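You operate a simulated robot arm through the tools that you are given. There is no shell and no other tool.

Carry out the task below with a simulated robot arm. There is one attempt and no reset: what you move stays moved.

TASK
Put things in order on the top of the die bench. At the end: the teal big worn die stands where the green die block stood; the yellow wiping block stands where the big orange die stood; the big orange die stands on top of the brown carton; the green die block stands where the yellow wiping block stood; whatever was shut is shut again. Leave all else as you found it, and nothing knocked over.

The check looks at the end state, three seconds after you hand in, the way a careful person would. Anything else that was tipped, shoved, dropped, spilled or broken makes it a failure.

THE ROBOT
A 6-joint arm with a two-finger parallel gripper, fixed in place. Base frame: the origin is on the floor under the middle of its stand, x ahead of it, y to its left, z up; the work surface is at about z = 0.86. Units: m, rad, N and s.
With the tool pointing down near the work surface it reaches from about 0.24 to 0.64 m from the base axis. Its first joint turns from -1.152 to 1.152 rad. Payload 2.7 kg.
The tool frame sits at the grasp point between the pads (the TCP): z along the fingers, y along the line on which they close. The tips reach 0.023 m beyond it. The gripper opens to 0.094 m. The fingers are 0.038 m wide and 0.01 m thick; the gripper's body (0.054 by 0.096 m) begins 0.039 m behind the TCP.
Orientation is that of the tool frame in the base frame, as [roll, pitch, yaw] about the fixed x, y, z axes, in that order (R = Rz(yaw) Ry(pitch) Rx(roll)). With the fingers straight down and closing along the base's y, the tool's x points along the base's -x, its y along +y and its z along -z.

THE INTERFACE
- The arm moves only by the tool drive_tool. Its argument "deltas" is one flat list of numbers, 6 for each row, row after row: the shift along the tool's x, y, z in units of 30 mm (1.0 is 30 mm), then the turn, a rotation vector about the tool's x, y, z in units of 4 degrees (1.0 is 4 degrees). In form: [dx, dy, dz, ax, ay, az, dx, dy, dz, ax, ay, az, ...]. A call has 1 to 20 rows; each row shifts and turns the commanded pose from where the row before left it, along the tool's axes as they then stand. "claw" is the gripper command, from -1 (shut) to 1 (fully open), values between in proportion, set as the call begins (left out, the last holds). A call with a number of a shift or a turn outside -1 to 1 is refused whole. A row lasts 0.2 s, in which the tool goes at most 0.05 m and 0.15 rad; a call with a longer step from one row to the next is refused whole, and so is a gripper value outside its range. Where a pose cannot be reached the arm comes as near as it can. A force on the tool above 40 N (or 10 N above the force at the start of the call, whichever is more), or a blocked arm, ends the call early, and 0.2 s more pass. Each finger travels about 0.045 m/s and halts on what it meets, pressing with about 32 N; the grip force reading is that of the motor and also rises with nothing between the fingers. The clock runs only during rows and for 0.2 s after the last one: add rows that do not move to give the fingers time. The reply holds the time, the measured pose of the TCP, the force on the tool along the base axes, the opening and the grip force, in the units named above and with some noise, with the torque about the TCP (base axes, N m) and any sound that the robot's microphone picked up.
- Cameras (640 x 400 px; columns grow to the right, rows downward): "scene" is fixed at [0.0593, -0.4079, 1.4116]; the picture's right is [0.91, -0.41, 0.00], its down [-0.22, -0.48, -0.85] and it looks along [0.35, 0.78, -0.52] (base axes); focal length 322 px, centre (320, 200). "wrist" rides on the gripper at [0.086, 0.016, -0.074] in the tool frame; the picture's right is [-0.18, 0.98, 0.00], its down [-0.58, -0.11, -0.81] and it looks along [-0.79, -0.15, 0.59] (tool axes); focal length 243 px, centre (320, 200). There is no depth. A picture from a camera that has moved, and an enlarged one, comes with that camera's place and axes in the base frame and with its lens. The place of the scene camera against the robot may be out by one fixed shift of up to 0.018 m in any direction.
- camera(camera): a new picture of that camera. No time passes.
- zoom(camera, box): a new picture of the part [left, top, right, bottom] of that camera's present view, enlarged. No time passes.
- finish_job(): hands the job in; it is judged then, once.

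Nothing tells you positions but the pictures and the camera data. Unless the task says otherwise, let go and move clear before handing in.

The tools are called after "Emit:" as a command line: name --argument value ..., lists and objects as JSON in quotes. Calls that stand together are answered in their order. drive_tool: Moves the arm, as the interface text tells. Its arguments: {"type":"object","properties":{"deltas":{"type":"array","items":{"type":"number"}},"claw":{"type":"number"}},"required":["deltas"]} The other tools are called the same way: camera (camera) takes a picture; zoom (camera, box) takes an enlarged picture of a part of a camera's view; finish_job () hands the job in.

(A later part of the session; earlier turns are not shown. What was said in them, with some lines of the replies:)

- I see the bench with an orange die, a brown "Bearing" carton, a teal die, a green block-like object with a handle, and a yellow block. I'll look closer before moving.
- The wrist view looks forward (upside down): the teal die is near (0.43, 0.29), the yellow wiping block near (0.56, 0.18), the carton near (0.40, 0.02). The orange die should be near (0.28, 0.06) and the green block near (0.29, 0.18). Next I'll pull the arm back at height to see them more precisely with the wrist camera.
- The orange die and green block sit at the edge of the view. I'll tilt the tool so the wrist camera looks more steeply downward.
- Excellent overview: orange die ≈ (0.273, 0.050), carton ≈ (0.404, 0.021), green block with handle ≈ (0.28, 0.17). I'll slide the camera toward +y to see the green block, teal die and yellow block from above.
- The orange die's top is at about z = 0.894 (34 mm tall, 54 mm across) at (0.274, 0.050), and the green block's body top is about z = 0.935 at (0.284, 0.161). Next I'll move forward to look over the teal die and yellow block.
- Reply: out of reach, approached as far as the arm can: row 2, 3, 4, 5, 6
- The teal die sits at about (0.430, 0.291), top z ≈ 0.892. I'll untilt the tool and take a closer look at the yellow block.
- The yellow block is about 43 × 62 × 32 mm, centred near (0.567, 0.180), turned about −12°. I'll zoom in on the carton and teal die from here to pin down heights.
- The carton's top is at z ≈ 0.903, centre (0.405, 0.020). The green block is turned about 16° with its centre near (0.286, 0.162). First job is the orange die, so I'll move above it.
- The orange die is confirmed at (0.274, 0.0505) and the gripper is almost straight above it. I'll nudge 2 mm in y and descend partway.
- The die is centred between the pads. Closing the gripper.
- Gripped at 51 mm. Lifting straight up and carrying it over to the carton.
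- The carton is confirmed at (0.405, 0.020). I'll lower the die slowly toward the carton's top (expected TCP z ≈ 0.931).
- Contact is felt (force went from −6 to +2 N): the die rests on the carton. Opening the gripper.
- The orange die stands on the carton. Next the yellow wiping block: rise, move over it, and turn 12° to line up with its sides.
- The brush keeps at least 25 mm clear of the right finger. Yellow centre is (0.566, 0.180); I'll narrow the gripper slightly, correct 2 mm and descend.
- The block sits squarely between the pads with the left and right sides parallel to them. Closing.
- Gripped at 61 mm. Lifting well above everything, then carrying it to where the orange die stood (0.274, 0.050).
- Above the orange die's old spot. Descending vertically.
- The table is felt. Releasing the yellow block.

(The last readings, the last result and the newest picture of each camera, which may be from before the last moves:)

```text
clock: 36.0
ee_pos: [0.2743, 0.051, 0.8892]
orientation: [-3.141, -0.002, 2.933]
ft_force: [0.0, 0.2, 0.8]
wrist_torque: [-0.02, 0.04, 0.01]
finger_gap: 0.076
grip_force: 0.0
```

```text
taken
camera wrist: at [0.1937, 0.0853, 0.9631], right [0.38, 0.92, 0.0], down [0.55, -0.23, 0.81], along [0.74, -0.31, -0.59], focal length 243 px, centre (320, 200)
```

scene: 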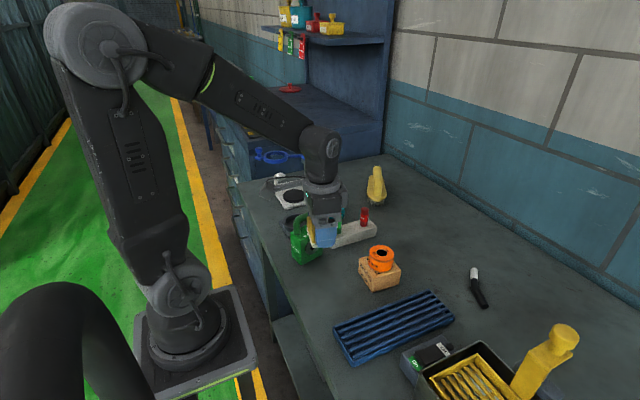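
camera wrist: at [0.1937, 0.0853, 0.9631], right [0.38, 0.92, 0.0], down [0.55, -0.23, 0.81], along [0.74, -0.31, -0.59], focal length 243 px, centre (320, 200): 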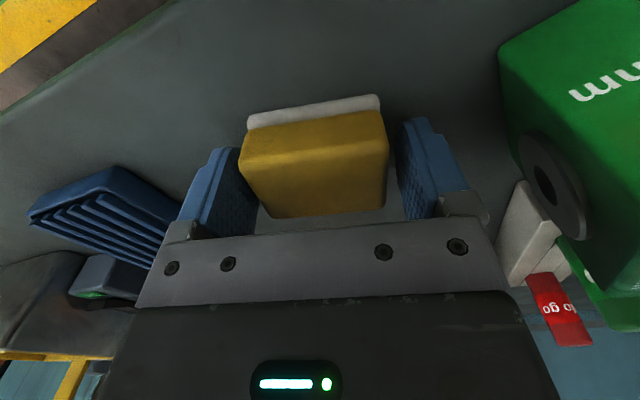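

Released cleanly. Rising straight up, then turning to the green block's angle.

Emit:
drive_tool --deltas '[0, 0, -0.4, 0, 0, 0, 0, 0, -0.8, 0, 0, 0, 0, 0, -0.9, 0, 0, 0, 0, 0, -0.9, 0, 0, 0, 0, 0, -1, 0, 0, 0, 0, 0, -1, 0, 0, 0, 0, 0, -1, 0, 0, 0, 0, 0, 0, 0, 0, 0]'

Emit:
drive_tool --deltas '[0, 0, 0, 0, 0, -1, 0, 0, 0, 0, 0, -1, 0, 0, 0, 0, 0, -1, 0, 0, 0, 0, 0, -1, 0, 0, 0, 0, 0, -1, 0, 0, 0, 0, 0, -1, 0, 0, 0, 0, 0, -1, 0, 0, 0, 0, 0, 0]' --claw 0.3

Emit:
camera --camera "wrist"

Emit:
camera --camera "scene"

```text
clock: 37.8
ee_pos: [0.2736, 0.0508, 1.0683]
orientation: [3.141, 0.0, 2.932]
ft_force: [-0.4, 0.4, -0.6]
wrist_torque: [-0.01, 0.01, -0.01]
finger_gap: 0.0763
grip_force: 0.0
```

```text
clock: 39.6
ee_pos: [0.2751, 0.0512, 1.0696]
orientation: [-3.141, 0.001, -2.86]
ft_force: [-0.3, 0.3, -0.2]
wrist_torque: [-0.03, 0.01, 0.0]
finger_gap: 0.0611
grip_force: 0.1
```

```text
taken
camera wrist: at [0.1873, 0.0425, 1.1441], right [-0.1, 1.0, 0.0], down [0.59, 0.06, 0.81], along [0.8, 0.08, -0.59], focal length 243 px, centre (320, 200)
```

wrist: 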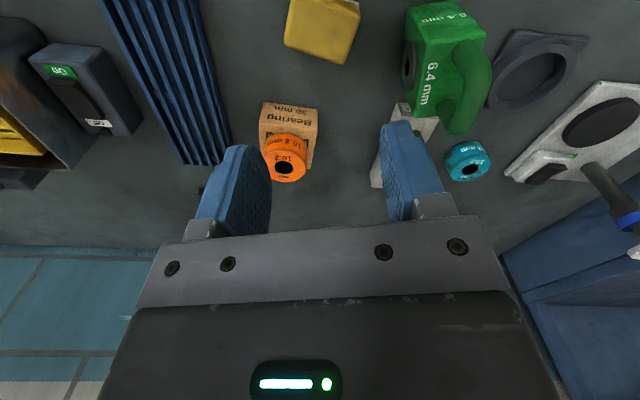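

```text
taken
```

scene: 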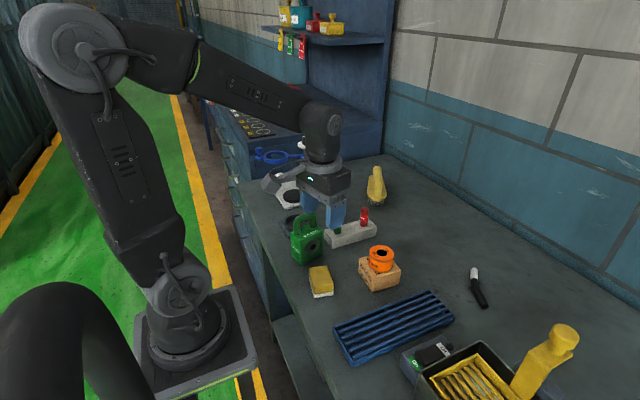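

Emit:
zoom --camera "wrist" --box '[370, 0, 530, 140]'

Emit:
zoom --camera "scene" --box '[270, 190, 390, 300]'

```text
2.86 times, centred on (450, 70) of wrist
camera zoom: at [0.1873, 0.0425, 1.1441], right [-0.1, 1.0, 0.0], down [0.59, 0.06, 0.81], along [0.8, 0.08, -0.59], focal length 693 px, centre (-51, 571)
```

zoom: 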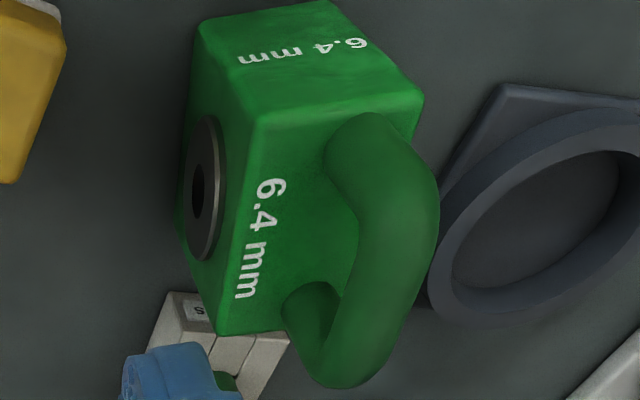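

```text
3.64 times, centred on (330, 245) of scene
camera zoom: at [0.0593, -0.4079, 1.4116], right [0.91, -0.41, 0.0], down [-0.22, -0.48, -0.85], along [0.35, 0.78, -0.52], focal length 1170 px, centre (284, 36)
```

zoom: 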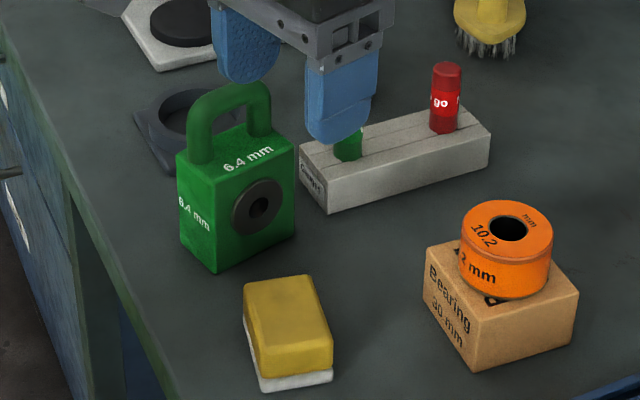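

The green block's body centre is (0.286, 0.1625), turned ≈15°, and its handle bar runs at about z = 0.98. I'll move above it and check the alignment of the fingers with the handle.

Emit:
drive_tool --deltas '[-0.345, 0.866, 0, 0, 0, 0, -0.345, 0.866, 0, 0, 0, 0, -0.345, 0.866, 0, 0, 0, 0, -0.345, 0.866, 0, 0, 0, 0, 0, 0, 0, 0, 0, 0]'

Emit:
camera --camera "wrist"

Emit:
zoom --camera "wrist" --box '[220, 0, 420, 140]'

```text
clock: 40.8
ee_pos: [0.2856, 0.1629, 1.0689]
orientation: [3.14, -0.001, -2.862]
ft_force: [-0.4, 0.0, -0.4]
wrist_torque: [0.0, 0.03, 0.02]
finger_gap: 0.0612
grip_force: 0.0
```

```text
taken
camera wrist: at [0.1984, 0.1552, 1.1441], right [-0.09, 1.0, 0.0], down [0.59, 0.06, 0.81], along [0.8, 0.08, -0.59], focal length 243 px, centre (320, 200)
```

wrist: 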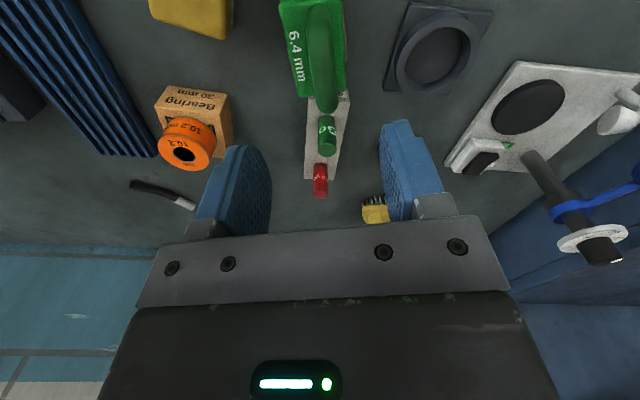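

```text
2.86 times, centred on (320, 70) of wrist
camera zoom: at [0.1984, 0.1552, 1.1441], right [-0.09, 1.0, 0.0], down [0.59, 0.06, 0.81], along [0.8, 0.08, -0.59], focal length 693 px, centre (320, 571)
```

zoom: 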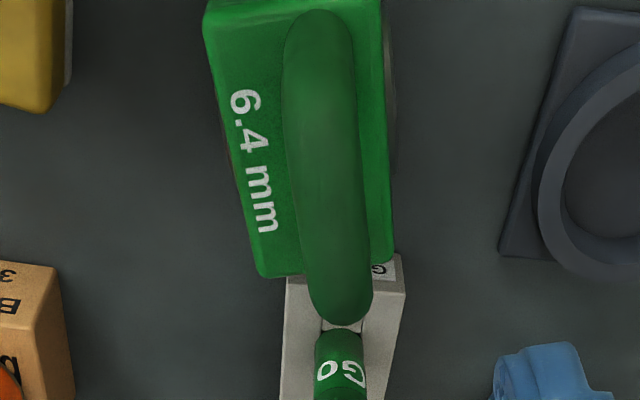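

The handle lies right between the finger planes and parallel to them. Descending to the handle.

Emit:
drive_tool --deltas '[0.05, 0, 0.8, 0, 0, 0, 0, 0, 0.8, 0, 0, 0, 0, 0, 0.5, 0, 0, 0, 0, 0, 0, 0, 0, 0]'

Emit:
camera --camera "wrist"

Emit:
zoom --camera "scene" --box '[270, 170, 390, 280]'

```text
clock: 41.8
ee_pos: [0.285, 0.1613, 1.0073]
orientation: [-3.141, 0.001, -2.861]
ft_force: [0.5, 0.1, -0.3]
wrist_torque: [-0.04, -0.01, -0.01]
finger_gap: 0.061
grip_force: 0.0
```

```text
taken
camera wrist: at [0.1972, 0.1537, 1.081], right [-0.09, 1.0, 0.0], down [0.59, 0.06, 0.81], along [0.8, 0.08, -0.59], focal length 243 px, centre (320, 200)
```

wrist: 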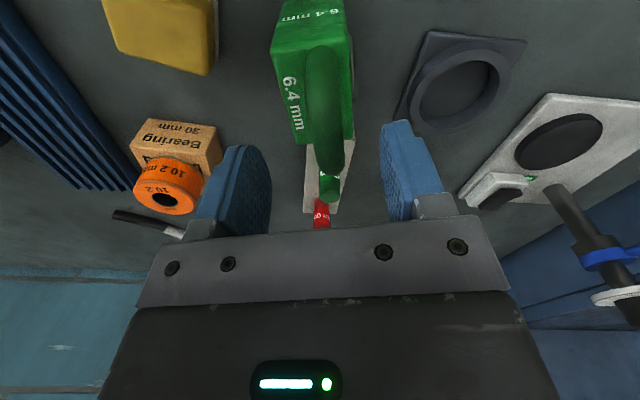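

```text
3.64 times, centred on (330, 225) of scene
camera zoom: at [0.0593, -0.4079, 1.4116], right [0.91, -0.41, 0.0], down [-0.22, -0.48, -0.85], along [0.35, 0.78, -0.52], focal length 1170 px, centre (284, 109)
```

zoom: 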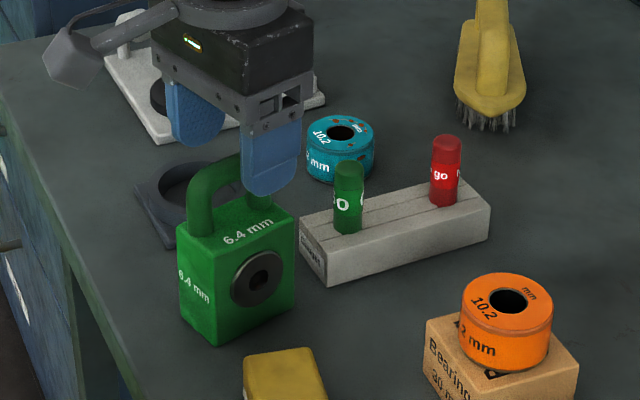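

Emit:
drive_tool --deltas '[0, 0, 0.5, 0, 0, 0, 0, 0, 0.5, 0, 0, 0, 0, 0, 0.2, 0, 0, 0, 0, 0, 0, 0, 0, 0]'

Emit:
camera --camera "wrist"

Emit:
zoom --camera "scene" --box '[270, 170, 390, 280]'

```text
clock: 42.8
ee_pos: [0.2847, 0.1619, 0.971]
orientation: [3.141, 0.001, -2.864]
ft_force: [0.1, -0.1, -0.5]
wrist_torque: [-0.01, -0.02, 0.02]
finger_gap: 0.0613
grip_force: 0.1
```

```text
taken
camera wrist: at [0.1971, 0.1537, 1.0454], right [-0.09, 1.0, 0.0], down [0.59, 0.06, 0.81], along [0.8, 0.08, -0.59], focal length 243 px, centre (320, 200)
```

wrist: 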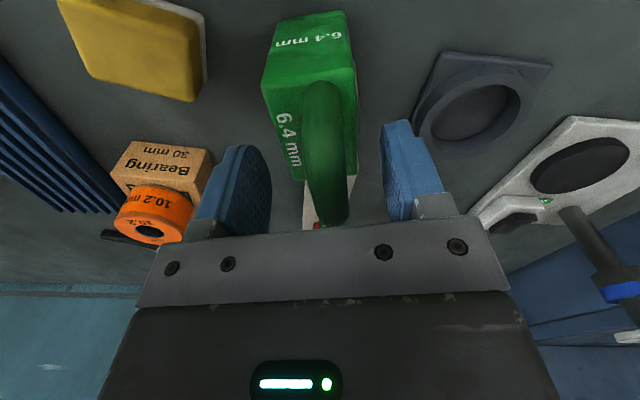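

```text
3.64 times, centred on (330, 225) of scene
camera zoom: at [0.0593, -0.4079, 1.4116], right [0.91, -0.41, 0.0], down [-0.22, -0.48, -0.85], along [0.35, 0.78, -0.52], focal length 1170 px, centre (284, 109)
```

zoom: 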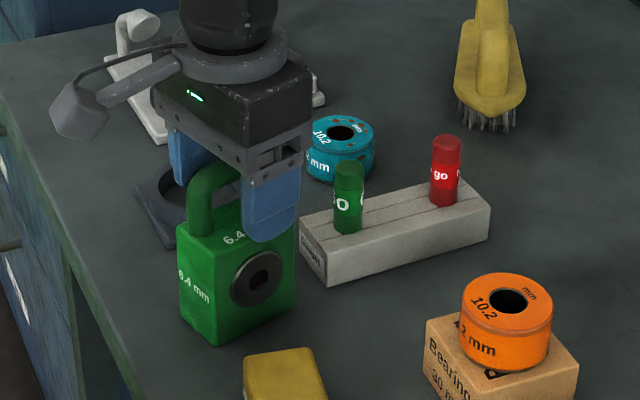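

The fingers straddle the handle with the tips above the body. Closing on the handle.

Emit:
drive_tool --deltas '[0, 0, 0, 0, 0, 0, 0, 0, 0, 0, 0, 0, 0, 0, 0, 0, 0, 0, 0, 0, 0, 0, 0, 0, 0, 0, 0, 0, 0, 0]' --claw -1

Emit:
camera --camera "wrist"

```text
clock: 44.0
ee_pos: [0.2853, 0.1617, 0.9707]
orientation: [-3.141, -0.002, -2.862]
ft_force: [-1.3, 2.8, 1.9]
wrist_torque: [0.04, 0.1, 0.05]
finger_gap: 0.0168
grip_force: 32.1
```

```text
taken
camera wrist: at [0.1971, 0.1538, 1.0457], right [-0.09, 1.0, 0.0], down [0.59, 0.06, 0.81], along [0.8, 0.08, -0.59], focal length 243 px, centre (320, 200)
```

wrist: 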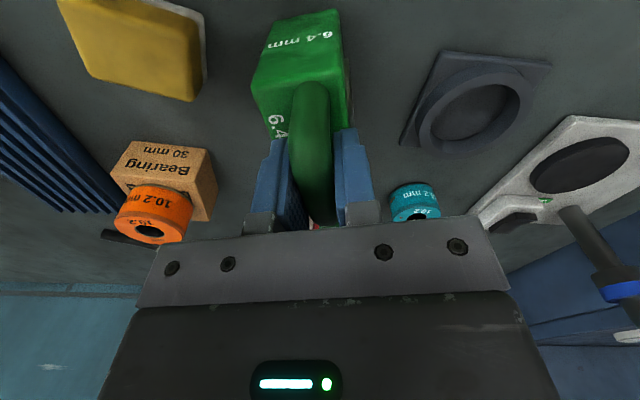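

Gripped on the handle at 17 mm; the block slid about 6 mm sideways because the handle sits off-centre on the body (I'll account for that). Lifting a little first to check how it hangs.

Emit:
drive_tool --deltas '[0, 0, -0.1, 0, 0, 0, 0, 0, -0.2, 0, 0, 0, 0, 0, -0.3, 0, 0, 0, 0, 0, 0, 0, 0, 0]'

Emit:
camera --camera "wrist"

Emit:
zoom --camera "scene" --box '[270, 170, 390, 280]'

```text
clock: 45.0
ee_pos: [0.2835, 0.161, 0.9894]
orientation: [3.14, 0.0, -2.863]
ft_force: [0.5, -0.5, -9.9]
wrist_torque: [0.05, -0.01, -0.01]
finger_gap: 0.017
grip_force: 32.0
```

```text
taken
camera wrist: at [0.1965, 0.1533, 1.0629], right [-0.09, 1.0, 0.0], down [0.59, 0.06, 0.81], along [0.8, 0.08, -0.59], focal length 243 px, centre (320, 200)
```

wrist: 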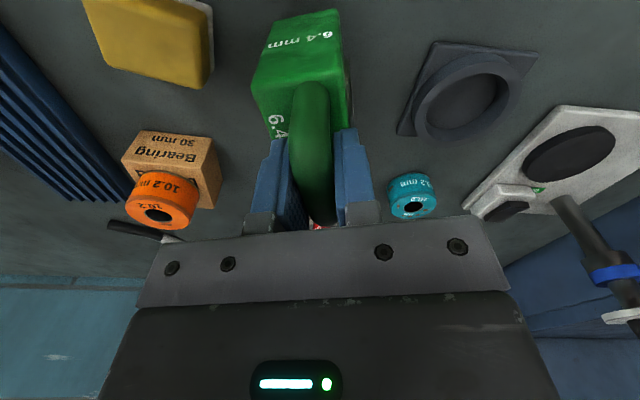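

```text
3.64 times, centred on (330, 225) of scene
camera zoom: at [0.0594, -0.4079, 1.4116], right [0.91, -0.41, 0.0], down [-0.22, -0.48, -0.85], along [0.35, 0.78, -0.52], focal length 1170 px, centre (284, 109)
```

zoom: 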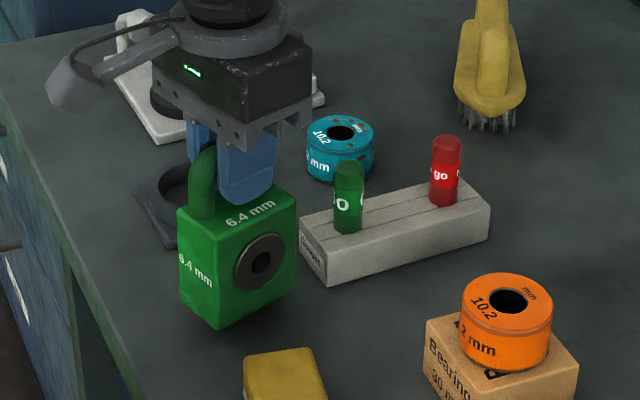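

It hangs perfectly upright (about 1 kg). I'll lift it high enough to pass over the gauge pins (top ≈ 0.942), then carry it outward in stages.

Emit:
drive_tool --deltas '[0, 0, -0.5, 0, 0, 0, 0, 0, -0.7, 0, 0, 0, 0, 0, -0.8, 0, 0, 0, 0, 0, -0.8, 0, 0, 0, 0, 0, -0.72, 0, 0, 0, 0, 0, 0, 0, 0, 0]'

Emit:
drive_tool --deltas '[-0.4, -0.08, 0, 0, 0, 0, -0.7, -0.135, 0, 0, 0, 0, -0.7, -0.135, 0, 0, 0, 0, -0.4, -0.08, 0, 0, 0, 0, 0, 0, 0, 0, 0, 0]'

Emit:
camera --camera "wrist"

Emit:
camera --camera "scene"

```text
clock: 46.4
ee_pos: [0.2845, 0.1614, 1.0954]
orientation: [-3.141, 0.0, -2.862]
ft_force: [0.4, 0.2, -9.9]
wrist_torque: [0.07, -0.01, -0.04]
finger_gap: 0.017
grip_force: 32.1
```

```text
clock: 47.6
ee_pos: [0.3535, 0.1663, 1.0938]
orientation: [3.14, -0.001, -2.863]
ft_force: [-0.6, -1.0, -10.1]
wrist_torque: [0.03, -0.01, 0.0]
finger_gap: 0.0169
grip_force: 31.9
```

```text
taken
camera wrist: at [0.2648, 0.1583, 1.1681], right [-0.09, 1.0, 0.0], down [0.59, 0.06, 0.81], along [0.8, 0.08, -0.59], focal length 243 px, centre (320, 200)
```

wrist: 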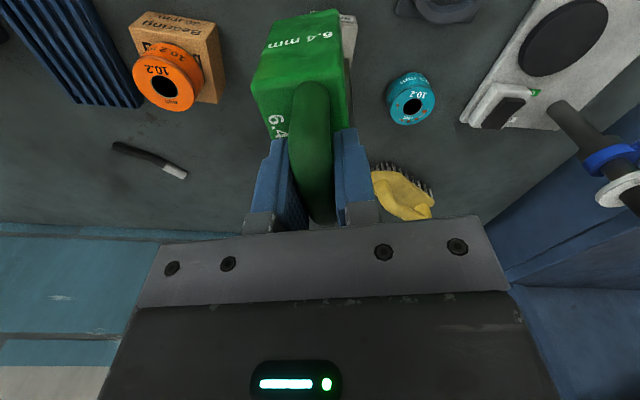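

```text
taken
```

scene: 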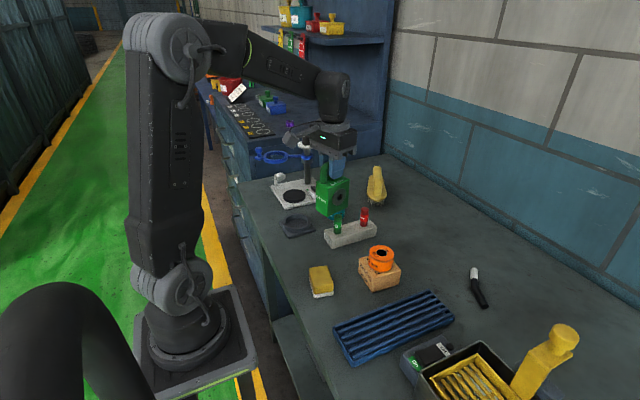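

Emit:
drive_tool --deltas '[-0.6, -0.115, 0, 0, 0, 0, -0.85, -0.16, 0, 0, 0, 0, -0.85, -0.16, 0, 0, 0, 0, -0.6, -0.115, 0, 0, 0, 0, 0, 0, 0, 0, 0, 0]'

```text
clock: 48.8
ee_pos: [0.4425, 0.1758, 1.0947]
orientation: [3.141, -0.002, -2.863]
ft_force: [-0.3, -0.6, -10.8]
wrist_torque: [0.03, -0.01, -0.01]
finger_gap: 0.0171
grip_force: 32.0
```

Emit:
drive_tool --deltas '[-0.7, -0.14, 0, 0, 0, 0, -0.8, -0.16, 0, 0, 0, 0, -0.5, -0.1, 0, 0, 0, 0, 0, 0, 0, 0, 0, 0]'

Emit:
camera --camera "scene"

```text
clock: 49.8
ee_pos: [0.5018, 0.1799, 1.0934]
orientation: [-3.141, -0.002, -2.862]
ft_force: [0.3, -0.2, -9.9]
wrist_torque: [0.05, -0.02, -0.03]
finger_gap: 0.0169
grip_force: 31.6
```

```text
taken
```

scene: 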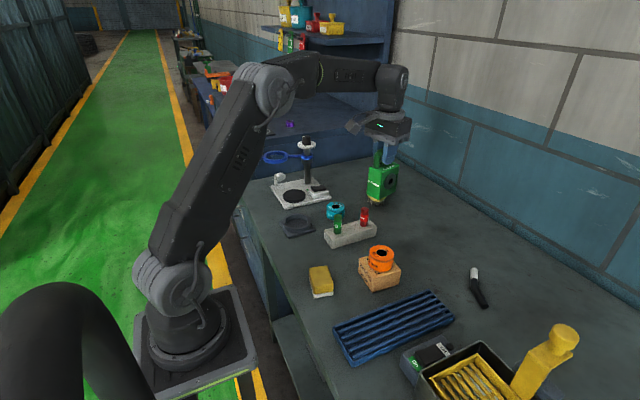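

Emit:
drive_tool --deltas '[-0.6, -0.12, 0, 0, 0, 0, -0.8, -0.15, 0, 0, 0, 0, -0.66, -0.116, 0, 0, 0, 0, 0, 0, 0, 0, 0, 0]'

Emit:
camera --camera "wrist"

Emit:
zoom --camera "scene" --box '[320, 120, 460, 250]'

```text
clock: 50.8
ee_pos: [0.5638, 0.1852, 1.095]
orientation: [3.141, -0.002, -2.862]
ft_force: [0.6, 0.5, -10.2]
wrist_torque: [0.02, 0.01, 0.0]
finger_gap: 0.0171
grip_force: 32.4
```

```text
taken
camera wrist: at [0.4762, 0.1777, 1.1681], right [-0.09, 1.0, 0.0], down [0.59, 0.06, 0.81], along [0.8, 0.08, -0.59], focal length 243 px, centre (320, 200)
```

wrist: 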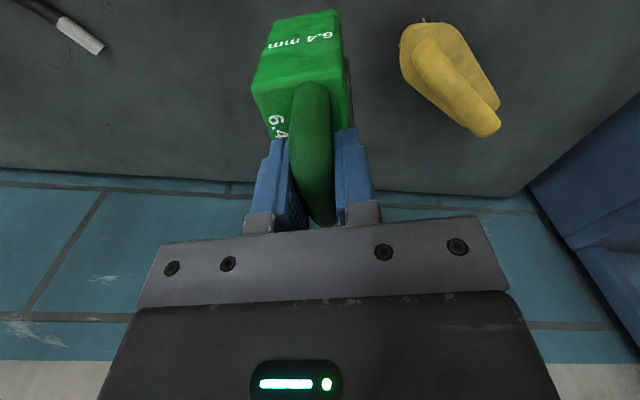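

```text
3.08 times, centred on (390, 185) of scene
camera zoom: at [0.0595, -0.4078, 1.4116], right [0.91, -0.41, 0.0], down [-0.22, -0.48, -0.85], along [0.35, 0.78, -0.52], focal length 990 px, centre (105, 246)
```

zoom: 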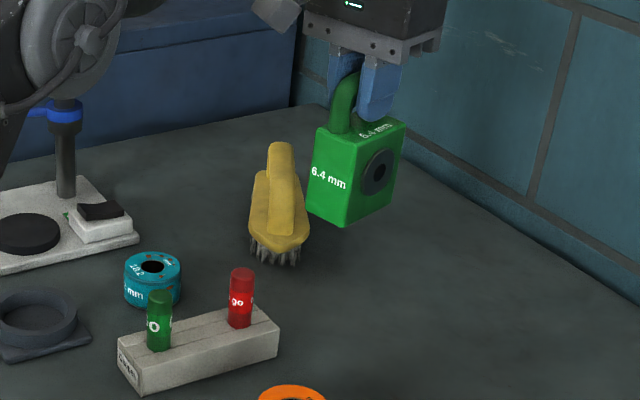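

Positioned over the yellow block's old spot with plenty of room to the brush. Lowering.

Emit:
drive_tool --deltas '[0, -0.04, 0.5, 0, 0, 0, 0, 0, 0.8, 0, 0, 0, 0, 0, 0.8, 0, 0, 0, 0, 0, 0.8, 0, 0, 0, 0, 0, 0.6, 0, 0, 0, 0, 0, 0.3, 0, 0, 0, 0, 0, 0, 0, 0, 0]'

Emit:
zoom --camera "scene" --box '[320, 140, 460, 260]'

```text
clock: 52.4
ee_pos: [0.5633, 0.1859, 0.9801]
orientation: [-3.14, 0.001, -2.864]
ft_force: [-0.6, 0.0, -10.5]
wrist_torque: [0.02, 0.01, -0.03]
finger_gap: 0.017
grip_force: 31.7
```

```text
3.33 times, centred on (390, 200) of scene
camera zoom: at [0.0595, -0.4078, 1.4116], right [0.91, -0.41, 0.0], down [-0.22, -0.48, -0.85], along [0.35, 0.78, -0.52], focal length 1073 px, centre (87, 200)
```

zoom: 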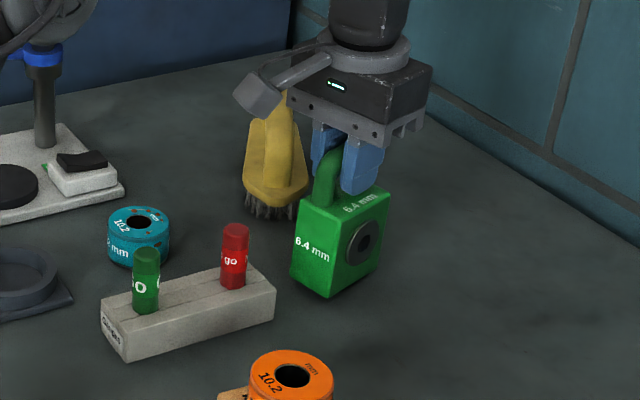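

Emit:
drive_tool --deltas '[0, 0, 0.15, 0, 0, 0, 0, 0, 0.08, 0, 0, 0, 0, 0, 0, 0, 0, 0]'

```text
clock: 53.2
ee_pos: [0.5647, 0.1847, 0.9727]
orientation: [3.14, 0.001, -2.862]
ft_force: [-0.3, -0.4, -10.4]
wrist_torque: [0.06, 0.01, 0.01]
finger_gap: 0.0168
grip_force: 32.2
```

Emit:
drive_tool --deltas '[0, 0, 0.05, 0, 0, 0, 0, 0, 0, 0, 0, 0]'

```text
clock: 53.8
ee_pos: [0.5625, 0.1847, 0.971]
orientation: [-3.141, 0.003, -2.862]
ft_force: [0.2, -0.3, -9.6]
wrist_torque: [0.04, -0.02, -0.02]
finger_gap: 0.0169
grip_force: 32.4
```

Emit:
drive_tool --deltas '[0, 0, 0.04, 0, 0, 0, 0, 0, 0, 0, 0, 0]'

```text
clock: 54.4
ee_pos: [0.5637, 0.186, 0.971]
orientation: [3.141, 0.001, -2.862]
ft_force: [-1.2, -0.3, -2.0]
wrist_torque: [-0.26, 0.35, -0.04]
finger_gap: 0.0169
grip_force: 32.7
```

Emit:
drive_tool --deltas '[0, 0, 0.03, 0, 0, 0, 0, 0, 0, 0, 0, 0]'

```text
clock: 55.0
ee_pos: [0.5636, 0.1854, 0.9704]
orientation: [-3.141, 0.004, -2.862]
ft_force: [-4.5, 2.6, 6.7]
wrist_torque: [-0.28, 0.84, -0.18]
finger_gap: 0.0168
grip_force: 31.3
```

The block's weight is now on the bench. Releasing the handle.

Emit:
drive_tool --deltas '[0, 0, 0, 0, 0, 0, 0, 0, 0, 0, 0, 0, 0, 0, 0, 0, 0, 0, 0, 0, 0, 0, 0, 0]' --claw 0.3

Emit:
camera --camera "wrist"

Emit:
zoom --camera "scene" --box '[320, 140, 460, 260]'

```text
clock: 56.0
ee_pos: [0.563, 0.1844, 0.9705]
orientation: [-3.142, -0.001, -2.864]
ft_force: [0.8, 0.3, -0.1]
wrist_torque: [0.02, -0.01, 0.0]
finger_gap: 0.0611
grip_force: 0.0
```

```text
taken
camera wrist: at [0.4754, 0.177, 1.0443], right [-0.09, 1.0, 0.0], down [0.59, 0.06, 0.81], along [0.8, 0.08, -0.59], focal length 243 px, centre (320, 200)
```

wrist: 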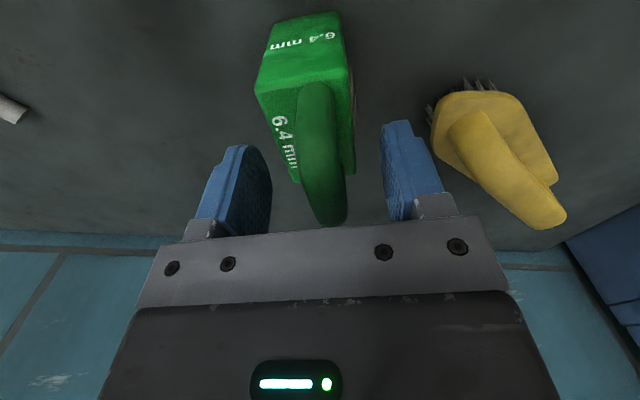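

```text
3.33 times, centred on (390, 200) of scene
camera zoom: at [0.0593, -0.4079, 1.4116], right [0.91, -0.41, 0.0], down [-0.22, -0.48, -0.85], along [0.35, 0.78, -0.52], focal length 1073 px, centre (87, 200)
```

zoom: 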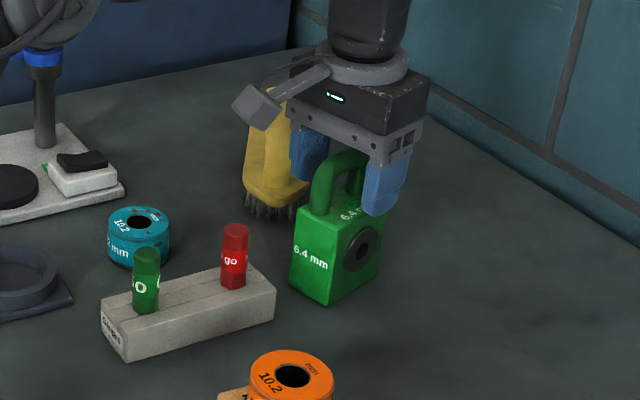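

The green block stands upright on its own. Rising clear, turning back to zero yaw, and heading to the teal die.

Emit:
drive_tool --deltas '[0, 0, -0.3, 0, 0, 0, 0, 0, -0.6, 0, 0, 0, 0, 0, -0.8, 0, 0, 0, 0, 0, -0.8, 0, 0, 0, 0, 0, -0.8, 0, 0, 0, 0, 0, -0.7, 0, 0, 0, 0, 0, 0, 0, 0, 0]'

Emit:
camera --camera "wrist"

Emit:
camera --camera "scene"

```text
clock: 57.6
ee_pos: [0.5642, 0.1854, 1.0909]
orientation: [3.142, 0.0, -2.863]
ft_force: [-0.3, 0.3, 0.1]
wrist_torque: [-0.04, 0.05, 0.01]
finger_gap: 0.0612
grip_force: 0.2
```

```text
taken
camera wrist: at [0.4757, 0.176, 1.1651], right [-0.09, 1.0, 0.0], down [0.59, 0.06, 0.81], along [0.8, 0.08, -0.59], focal length 243 px, centre (320, 200)
```

wrist: 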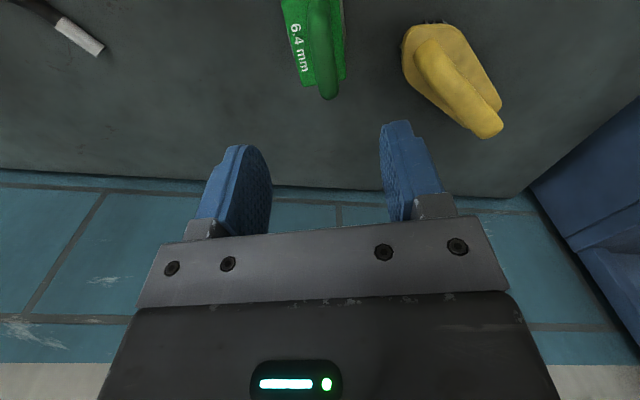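

```text
taken
```

scene: 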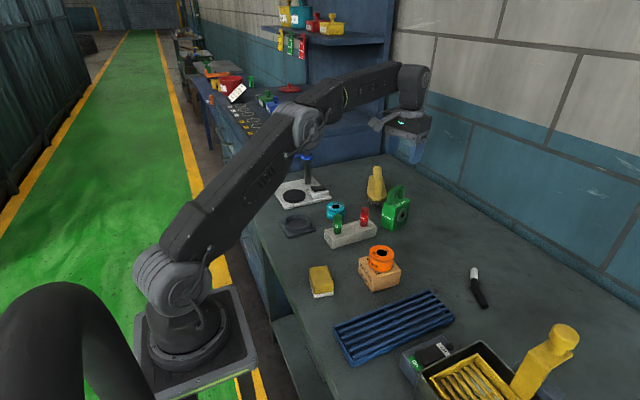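

Emit:
drive_tool --deltas '[0.553, 0.769, 0, 0, 0, 0, 0.553, 0.769, 0, 0, 0, 0, 0.553, 0.769, 0, 0, 0, 0, 0.553, 0.769, 0, 0, 0, 0, 0.553, 0.769, 0, 0, 0, 0, 0.553, 0.769, 0, 0, 0, 0, 0, 0, 0, 0, 0, 1, 0, 0, 0, 0, 0, 1, 0, 0, 0, 0, 0, 1, 0, 0, 0, 0, 0, 1, 0, 0, 0.9, 0, 0, 0, 0, 0, 0, 0, 0, 0]' --claw 0.75

Emit:
camera --camera "wrist"

Emit:
camera --camera "scene"

```text
clock: 60.2
ee_pos: [0.4314, 0.2908, 1.064]
orientation: [-3.141, -0.001, 3.14]
ft_force: [-0.7, 0.5, -0.4]
wrist_torque: [-0.01, -0.03, 0.01]
finger_gap: 0.0824
grip_force: 0.1
```

```text
taken
camera wrist: at [0.3443, 0.3075, 1.1375], right [0.18, 0.98, 0.0], down [0.58, -0.11, 0.81], along [0.79, -0.15, -0.59], focal length 243 px, centre (320, 200)
```

wrist: 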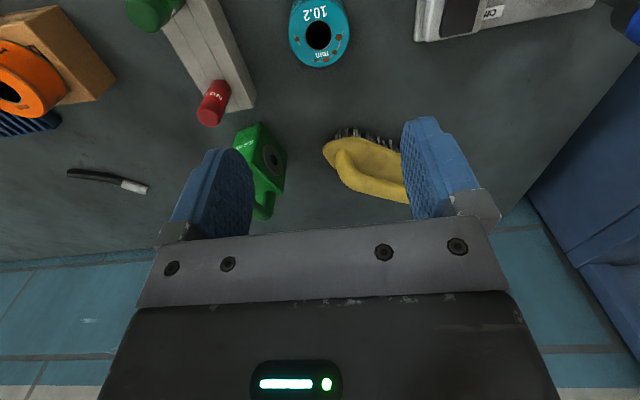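

```text
taken
```

scene: 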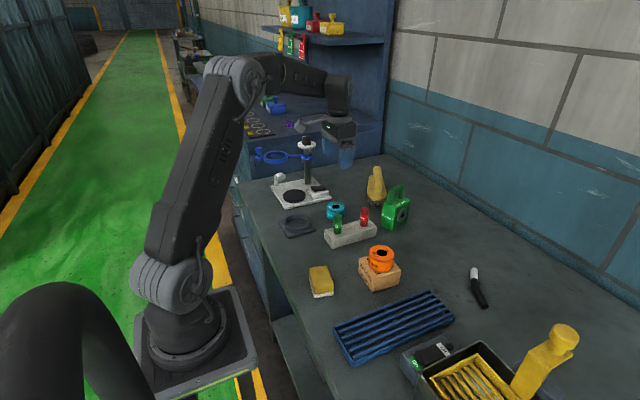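

The teal die is confirmed at (0.431, 0.2905), straight beneath the tool. Descending.

Emit:
drive_tool --deltas '[0, -0.02, 0.9, 0, 0, 0, 0, 0, 0.9, 0, 0, 0, 0, 0, 0.9, 0, 0, 0, 0, 0, 0.9, 0, 0, 0, 0, 0, 0.8, 0, 0, 0, 0, 0, 0, 0, 0, 0]'

Emit:
camera --camera "wrist"

```text
clock: 61.6
ee_pos: [0.4286, 0.29, 0.93]
orientation: [3.142, 0.0, -3.141]
ft_force: [0.1, -0.6, -0.2]
wrist_torque: [-0.02, 0.04, -0.01]
finger_gap: 0.0824
grip_force: 0.0
```

```text
taken
camera wrist: at [0.3427, 0.3064, 1.0049], right [0.18, 0.98, 0.0], down [0.58, -0.11, 0.81], along [0.79, -0.15, -0.59], focal length 243 px, centre (320, 200)
```

wrist: 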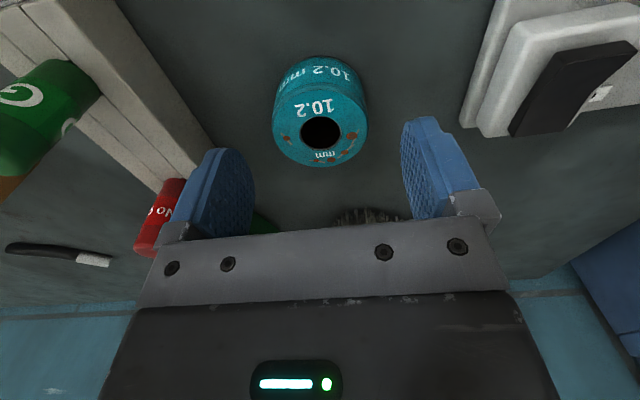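

Emit:
drive_tool --deltas '[0, 0, 0.6, 0, 0, 0, 0, 0, 0.5, 0, 0, 0, 0, 0, 0.28, 0, 0, 0, 0, 0, 0, 0, 0, 0]'

Emit:
camera --camera "wrist"

Emit:
zoom --camera "scene" --box '[260, 130, 420, 260]'

```text
clock: 62.6
ee_pos: [0.4309, 0.2907, 0.889]
orientation: [-3.142, 0.0, 3.142]
ft_force: [0.2, 0.6, -0.6]
wrist_torque: [0.0, -0.04, 0.03]
finger_gap: 0.0822
grip_force: 0.0
```

```text
taken
camera wrist: at [0.343, 0.3065, 0.9638], right [0.18, 0.98, 0.0], down [0.58, -0.11, 0.81], along [0.79, -0.15, -0.59], focal length 243 px, centre (320, 200)
```

wrist: 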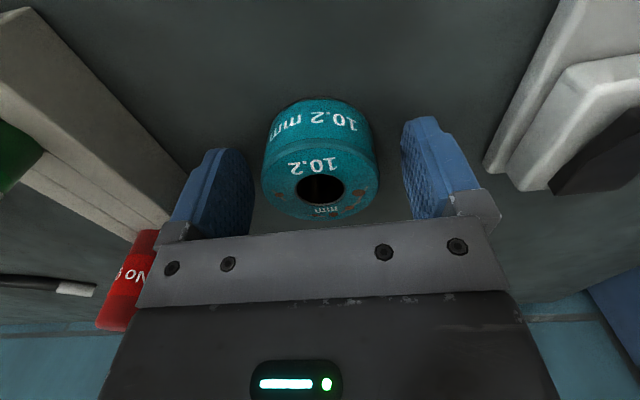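

```text
3.08 times, centred on (340, 195) of scene
camera zoom: at [0.0593, -0.4079, 1.4116], right [0.91, -0.41, 0.0], down [-0.22, -0.48, -0.85], along [0.35, 0.78, -0.52], focal length 990 px, centre (258, 215)
```

zoom: 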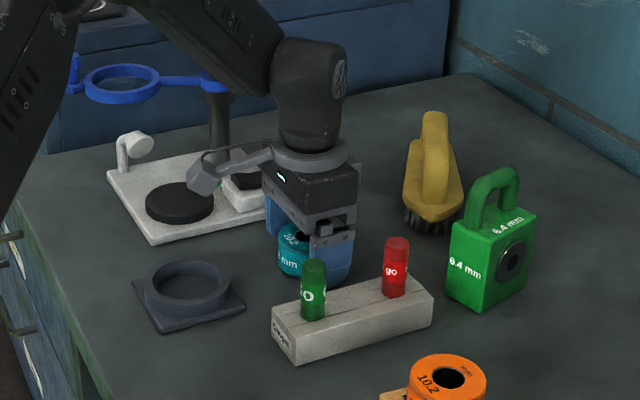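

The teal die is centred between the pads. Closing.

Emit:
drive_tool --deltas '[0, 0, 0, 0, 0, 0, 0, 0, 0, 0, 0, 0, 0, 0, 0, 0, 0, 0, 0, 0, 0, 0, 0, 0, 0, 0, 0, 0, 0, 0]' --claw -1

Emit:
drive_tool --deltas '[0, 0, -0.3, 0, 0, 0, 0, 0, -0.6, 0, 0, 0, 0, 0, -0.8, 0, 0, 0, 0, 0, -0.9, 0, 0, 0, 0, 0, -0.9, 0, 0, 0, 0, 0, -0.8, 0, 0, 0, 0, 0, -0.3, 0, 0, 0, 0, 0, 0, 0, 0, 0]'

Emit:
camera --camera "wrist"

```text
clock: 63.8
ee_pos: [0.4313, 0.2892, 0.8884]
orientation: [3.14, -0.001, 3.141]
ft_force: [0.5, -0.2, 0.5]
wrist_torque: [-0.07, 0.04, 0.02]
finger_gap: 0.0507
grip_force: 32.0
```

```text
clock: 65.6
ee_pos: [0.4299, 0.2902, 1.0267]
orientation: [-3.141, 0.0, -3.14]
ft_force: [-0.3, 0.1, -5.0]
wrist_torque: [0.01, 0.0, -0.03]
finger_gap: 0.0507
grip_force: 32.3
```

```text
taken
camera wrist: at [0.3432, 0.3068, 1.1013], right [0.18, 0.98, 0.0], down [0.58, -0.11, 0.81], along [0.79, -0.15, -0.59], focal length 243 px, centre (320, 200)
```

wrist: 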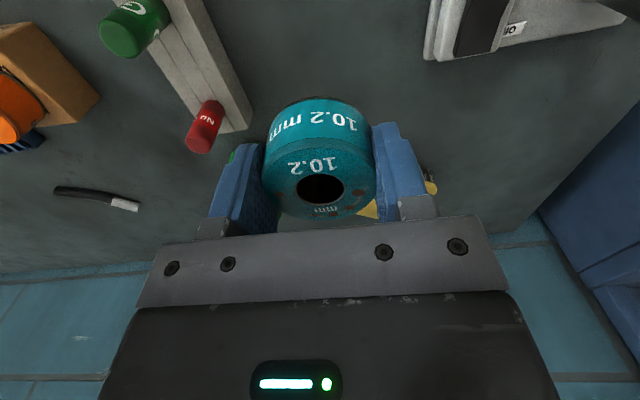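

Held firmly and level. Carrying it to the green block's former spot (0.286, 0.1625).

Emit:
drive_tool --deltas '[0.686, -0.61, 0, 0, 0, 0, 0.686, -0.61, 0, 0, 0, 0, 0.686, -0.61, 0, 0, 0, 0, 0.686, -0.61, 0, 0, 0, 0, 0.686, -0.61, 0, 0, 0, 0, 0.686, -0.61, 0, 0, 0, 0, 0.686, -0.61, 0, 0, 0, 0, 0, 0, 0, 0, 0, 0]'

Emit:
camera --camera "wrist"

Emit:
camera --camera "scene"

```text
clock: 67.4
ee_pos: [0.2851, 0.1655, 1.0284]
orientation: [3.141, 0.001, 3.141]
ft_force: [-1.4, -0.1, -6.0]
wrist_torque: [0.0, -0.02, -0.02]
finger_gap: 0.0508
grip_force: 31.9
```

```text
taken
camera wrist: at [0.1985, 0.1818, 1.1033], right [0.18, 0.98, 0.0], down [0.58, -0.11, 0.81], along [0.79, -0.15, -0.59], focal length 243 px, centre (320, 200)
```

wrist: 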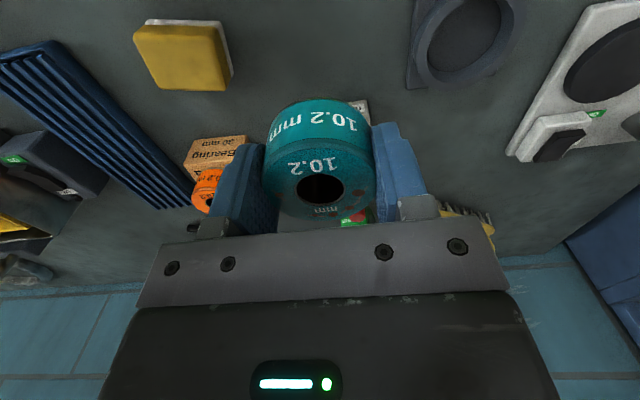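

```text
taken
```

scene: 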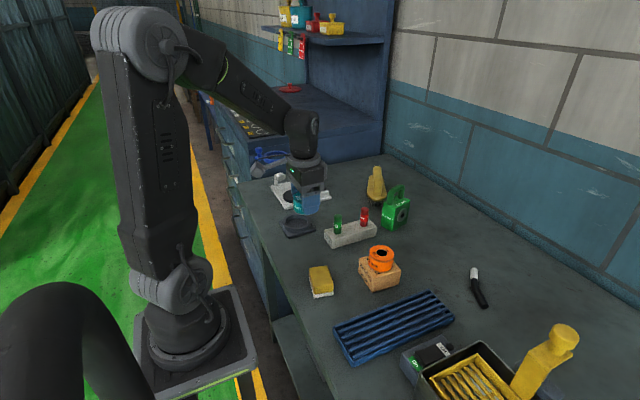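

Emit:
drive_tool --deltas '[-0.03, -0.09, 0.8, 0, 0, 0, 0, 0, 0.9, 0, 0, 0, 0, 0, 0.9, 0, 0, 0, 0, 0, 0.9, 0, 0, 0, 0, 0, 0.6, 0, 0, 0, 0, 0, 0.3, 0, 0, 0, 0, 0, 0, 0, 0, 0]'

Emit:
zoom --camera "scene" --box '[250, 180, 410, 310]'

```text
clock: 69.0
ee_pos: [0.2881, 0.1588, 0.8949]
orientation: [-3.141, 0.0, 3.141]
ft_force: [0.4, 0.4, -5.9]
wrist_torque: [0.03, -0.01, -0.01]
finger_gap: 0.0509
grip_force: 31.7
```

```text
3.08 times, centred on (330, 245) of scene
camera zoom: at [0.0594, -0.4079, 1.4116], right [0.91, -0.41, 0.0], down [-0.22, -0.48, -0.85], along [0.35, 0.78, -0.52], focal length 990 px, centre (289, 62)
```

zoom: 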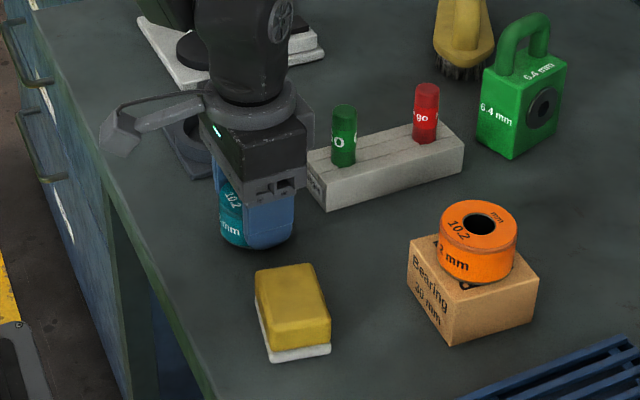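

Emit:
drive_tool --deltas '[0.02, 0.02, 0.1, 0, 0, 0, 0, 0, 0.05, 0, 0, 0, 0, 0, 0, 0, 0, 0]'

Emit:
camera --camera "wrist"

```text
clock: 69.8
ee_pos: [0.2865, 0.16, 0.8917]
orientation: [3.141, 0.0, -3.141]
ft_force: [0.0, -0.1, -4.8]
wrist_torque: [-0.05, -0.02, 0.01]
finger_gap: 0.0505
grip_force: 32.1
```

```text
taken
camera wrist: at [0.199, 0.1765, 0.9654], right [0.18, 0.98, 0.0], down [0.58, -0.11, 0.81], along [0.79, -0.15, -0.59], focal length 243 px, centre (320, 200)
```

wrist: 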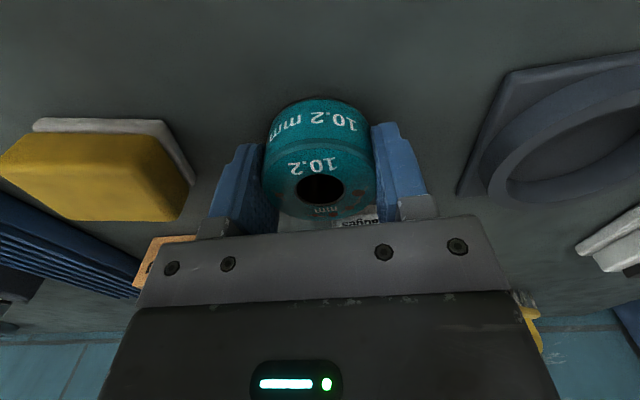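

Emit:
drive_tool --deltas '[0, 0.07, 0, 0, 0, 0, 0, 0, 0.06, 0, 0, 0, 0, 0, 0, 0, 0, 0]'

```text
clock: 70.6
ee_pos: [0.2853, 0.1616, 0.8881]
orientation: [-3.142, 0.0, -3.141]
ft_force: [-7.5, -1.7, 16.7]
wrist_torque: [-0.26, 0.16, -0.08]
finger_gap: 0.0508
grip_force: 31.7
```

The die rests on the bench (contact felt). Releasing.

Emit:
drive_tool --deltas '[0, 0, 0, 0, 0, 0, 0, 0, 0, 0, 0, 0, 0, 0, 0, 0, 0, 0, 0, 0, 0, 0, 0, 0]' --claw 0.7

Emit:
drive_tool --deltas '[0, 0, -0.3, 0, 0, 0, 0, 0, -0.7, 0, 0, 0, 0, 0, -0.9, 0, 0, 0, 0, 0, -0.9, 0, 0, 0, 0, 0, -1, 0, 0, 0, 0, 0, -1, 0, 0, 0, 0, 0, -1, 0, 0, 0, 0, 0, -1, 0, 0, 0, 0, 0, -1, 0, 0, 0, 0, 0, 0, 0, 0, 0]'

Emit:
camera --camera "wrist"

Emit:
camera --camera "scene"

```text
clock: 71.6
ee_pos: [0.2874, 0.1623, 0.8892]
orientation: [-3.141, 0.003, 3.141]
ft_force: [0.0, 0.0, -0.4]
wrist_torque: [-0.03, 0.01, -0.01]
finger_gap: 0.0799
grip_force: 0.0
```

```text
clock: 73.8
ee_pos: [0.2866, 0.1618, 1.1247]
orientation: [-3.141, 0.0, -3.141]
ft_force: [-0.4, 0.9, 0.7]
wrist_torque: [-0.03, 0.0, 0.0]
finger_gap: 0.0798
grip_force: 0.1
```

```text
taken
camera wrist: at [0.2004, 0.1782, 1.1985], right [0.18, 0.98, 0.0], down [0.58, -0.11, 0.81], along [0.79, -0.15, -0.59], focal length 243 px, centre (320, 200)
```

wrist: 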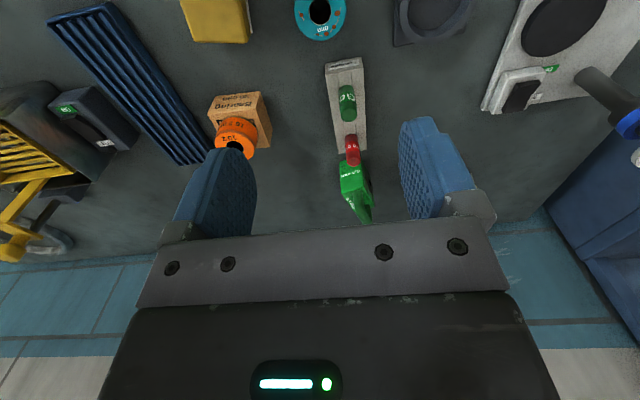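

```text
taken
```

scene: 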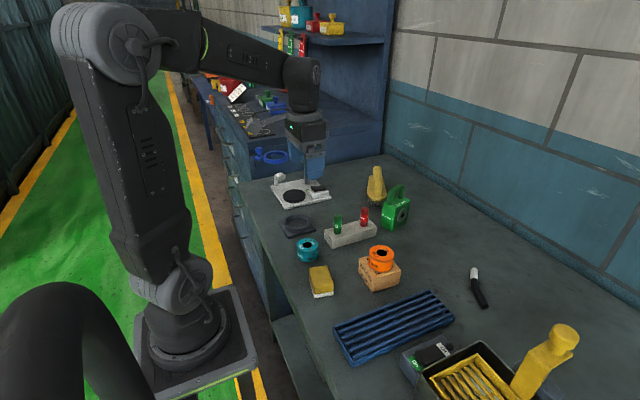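

Everything appears in place. I'll take a steep wrist view and zooms to verify the final positions.

Emit:
drive_tool --deltas '[0, 0, -0.5, 0, 1, 0, 0, 0, -0.5, 0, 1, 0, 0, 0, -0.5, 0, 1, 0, 0, 0, 0, 0, 1, 0, 0, 0, 0, 0, 1, 0, 0, 0, 0, 0, 1, 0, 0, 0, 0, 0, 1, 0, 0, 0, 0, 0, 1, 0, 0, 0, 0, 0, 0, 0]'

Emit:
camera --camera "wrist"

Emit:
zoom --camera "scene" --box '[250, 150, 430, 310]'

Emit:
zoom --camera "wrist" --box '[200, 60, 440, 220]'

```text
clock: 75.8
ee_pos: [0.2893, 0.1621, 1.1674]
orientation: [-3.14, -0.558, 3.141]
ft_force: [0.9, 0.1, 0.8]
wrist_torque: [0.02, -0.01, -0.01]
finger_gap: 0.0798
grip_force: 0.0
```

```text
taken
camera wrist: at [0.2555, 0.1783, 1.2772], right [0.16, 0.98, -0.1], down [0.92, -0.11, 0.38], along [0.36, -0.15, -0.92], focal length 243 px, centre (320, 200)
```

wrist: 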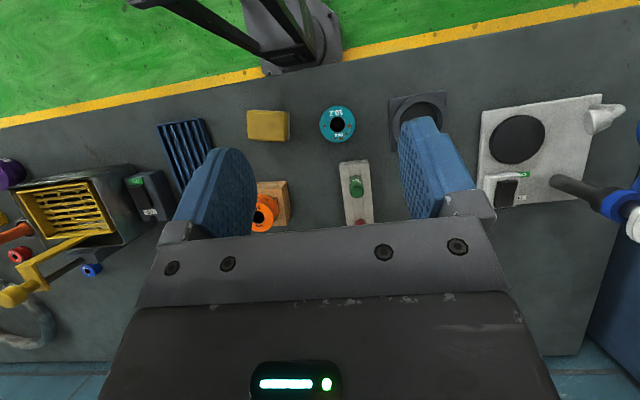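

```text
2.50 times, centred on (340, 230) of scene
camera zoom: at [0.0593, -0.4079, 1.4116], right [0.91, -0.41, 0.0], down [-0.22, -0.48, -0.85], along [0.35, 0.78, -0.52], focal length 805 px, centre (270, 125)
```

zoom: 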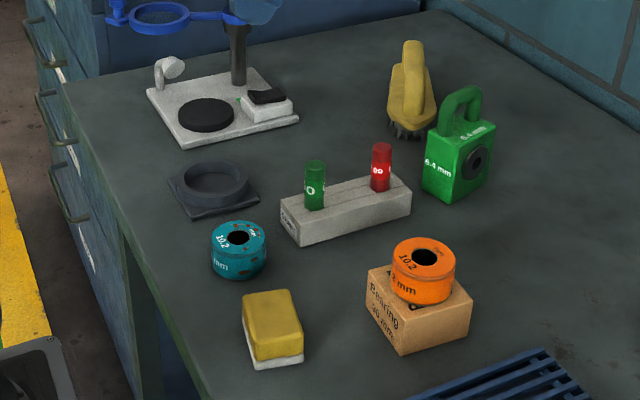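

```text
2.50 times, centred on (320, 140) of wrist
camera zoom: at [0.2555, 0.1783, 1.2772], right [0.16, 0.98, -0.1], down [0.92, -0.11, 0.38], along [0.36, -0.15, -0.92], focal length 606 px, centre (320, 350)
```

zoom: 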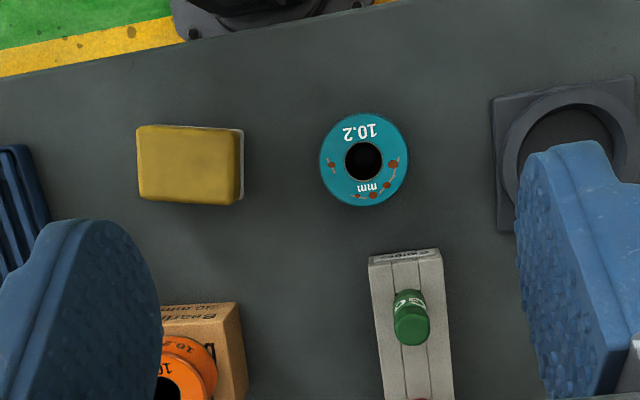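

Teal is at (0.287, 0.1625), yellow at about (0.273, 0.054). I'll check the green block's final position from a forward view.

Emit:
drive_tool --deltas '[0, 0, 0, 0, -1, 0, 0, 0, 0, 0, -1, 0, 0, 0, 0, 0, -1, 0, 0, 0, 0, 0, -1, 0, 0, 0, 0, 0, -1, 0, 0, 0, 0, 0, -1, 0, 0, 0, 0, 0, -1, 0, 0, 0, 0, 0, -1, 0, -0.9, 0, 0.5, 0, 0, 0, -0.9, 0, 0.5, 0, 0, 0, -0.9, 0, 0.5, 0, 0, 0, -0.9, 0, 0.5, 0, 0, 0, -0.9, 0, 0.2, 0, 0, 0, 0, 0, 0, 0, 0, 0]'

Emit:
camera --camera "wrist"

Emit:
zoom --camera "wrist" --box '[260, 40, 420, 160]'

```text
clock: 78.8
ee_pos: [0.4225, 0.1621, 1.1011]
orientation: [3.141, 0.0, -3.139]
ft_force: [-0.6, 0.0, 0.4]
wrist_torque: [-0.03, -0.03, -0.04]
finger_gap: 0.0798
grip_force: 0.1
```

```text
taken
camera wrist: at [0.3366, 0.1791, 1.176], right [0.18, 0.98, 0.0], down [0.58, -0.11, 0.81], along [0.79, -0.15, -0.59], focal length 243 px, centre (320, 200)
```

wrist: 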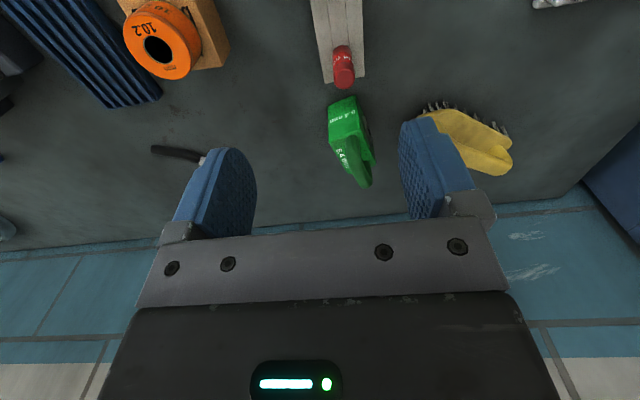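

```text
3.33 times, centred on (340, 100) of wrist
camera zoom: at [0.3366, 0.1791, 1.176], right [0.18, 0.98, 0.0], down [0.58, -0.11, 0.81], along [0.79, -0.15, -0.59], focal length 809 px, centre (253, 533)
```

zoom: 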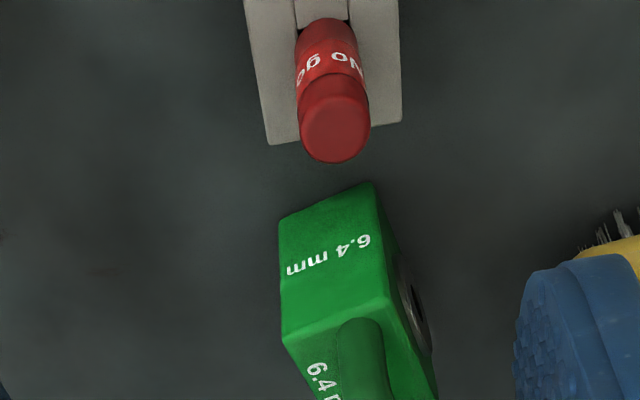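

The green block's centre measures (0.566, 0.182), within about 2 mm of the yellow block's old spot. Orange stands on the carton, yellow and teal are on their marks, everything else looks untouched, and the gripper is clear, so I'm handing in.

Emit:
finish_job

```text
The job is handed in.
```

The bench is rearranged as you asked and I've handed the job in; I don't have the check's verdict.

| Item | Now stands | Measured offset from target |
|---|---|---|
| Big orange die | On top of the brown carton | Roughly centred (not re-measured after release) |
| Yellow wiping block | Where the orange die stood | About 4 mm |
| Green die block | Where the yellow block stood | About 2 mm |
| Teal big worn die | Where the green block stood | About 1 mm |

- **Upright and untouched:** All four pieces were upright in the last pictures. Nothing else on the bench looked moved.
- **Nothing to shut:** I opened nothing along the way, so nothing needed shutting.
- **Green block shift:** The green block slid about 6 mm sideways when I first gripped its handle, which sits off-centre. I corrected for that before setting it down.
- **Arm:** The gripper is open and clear above the bench.
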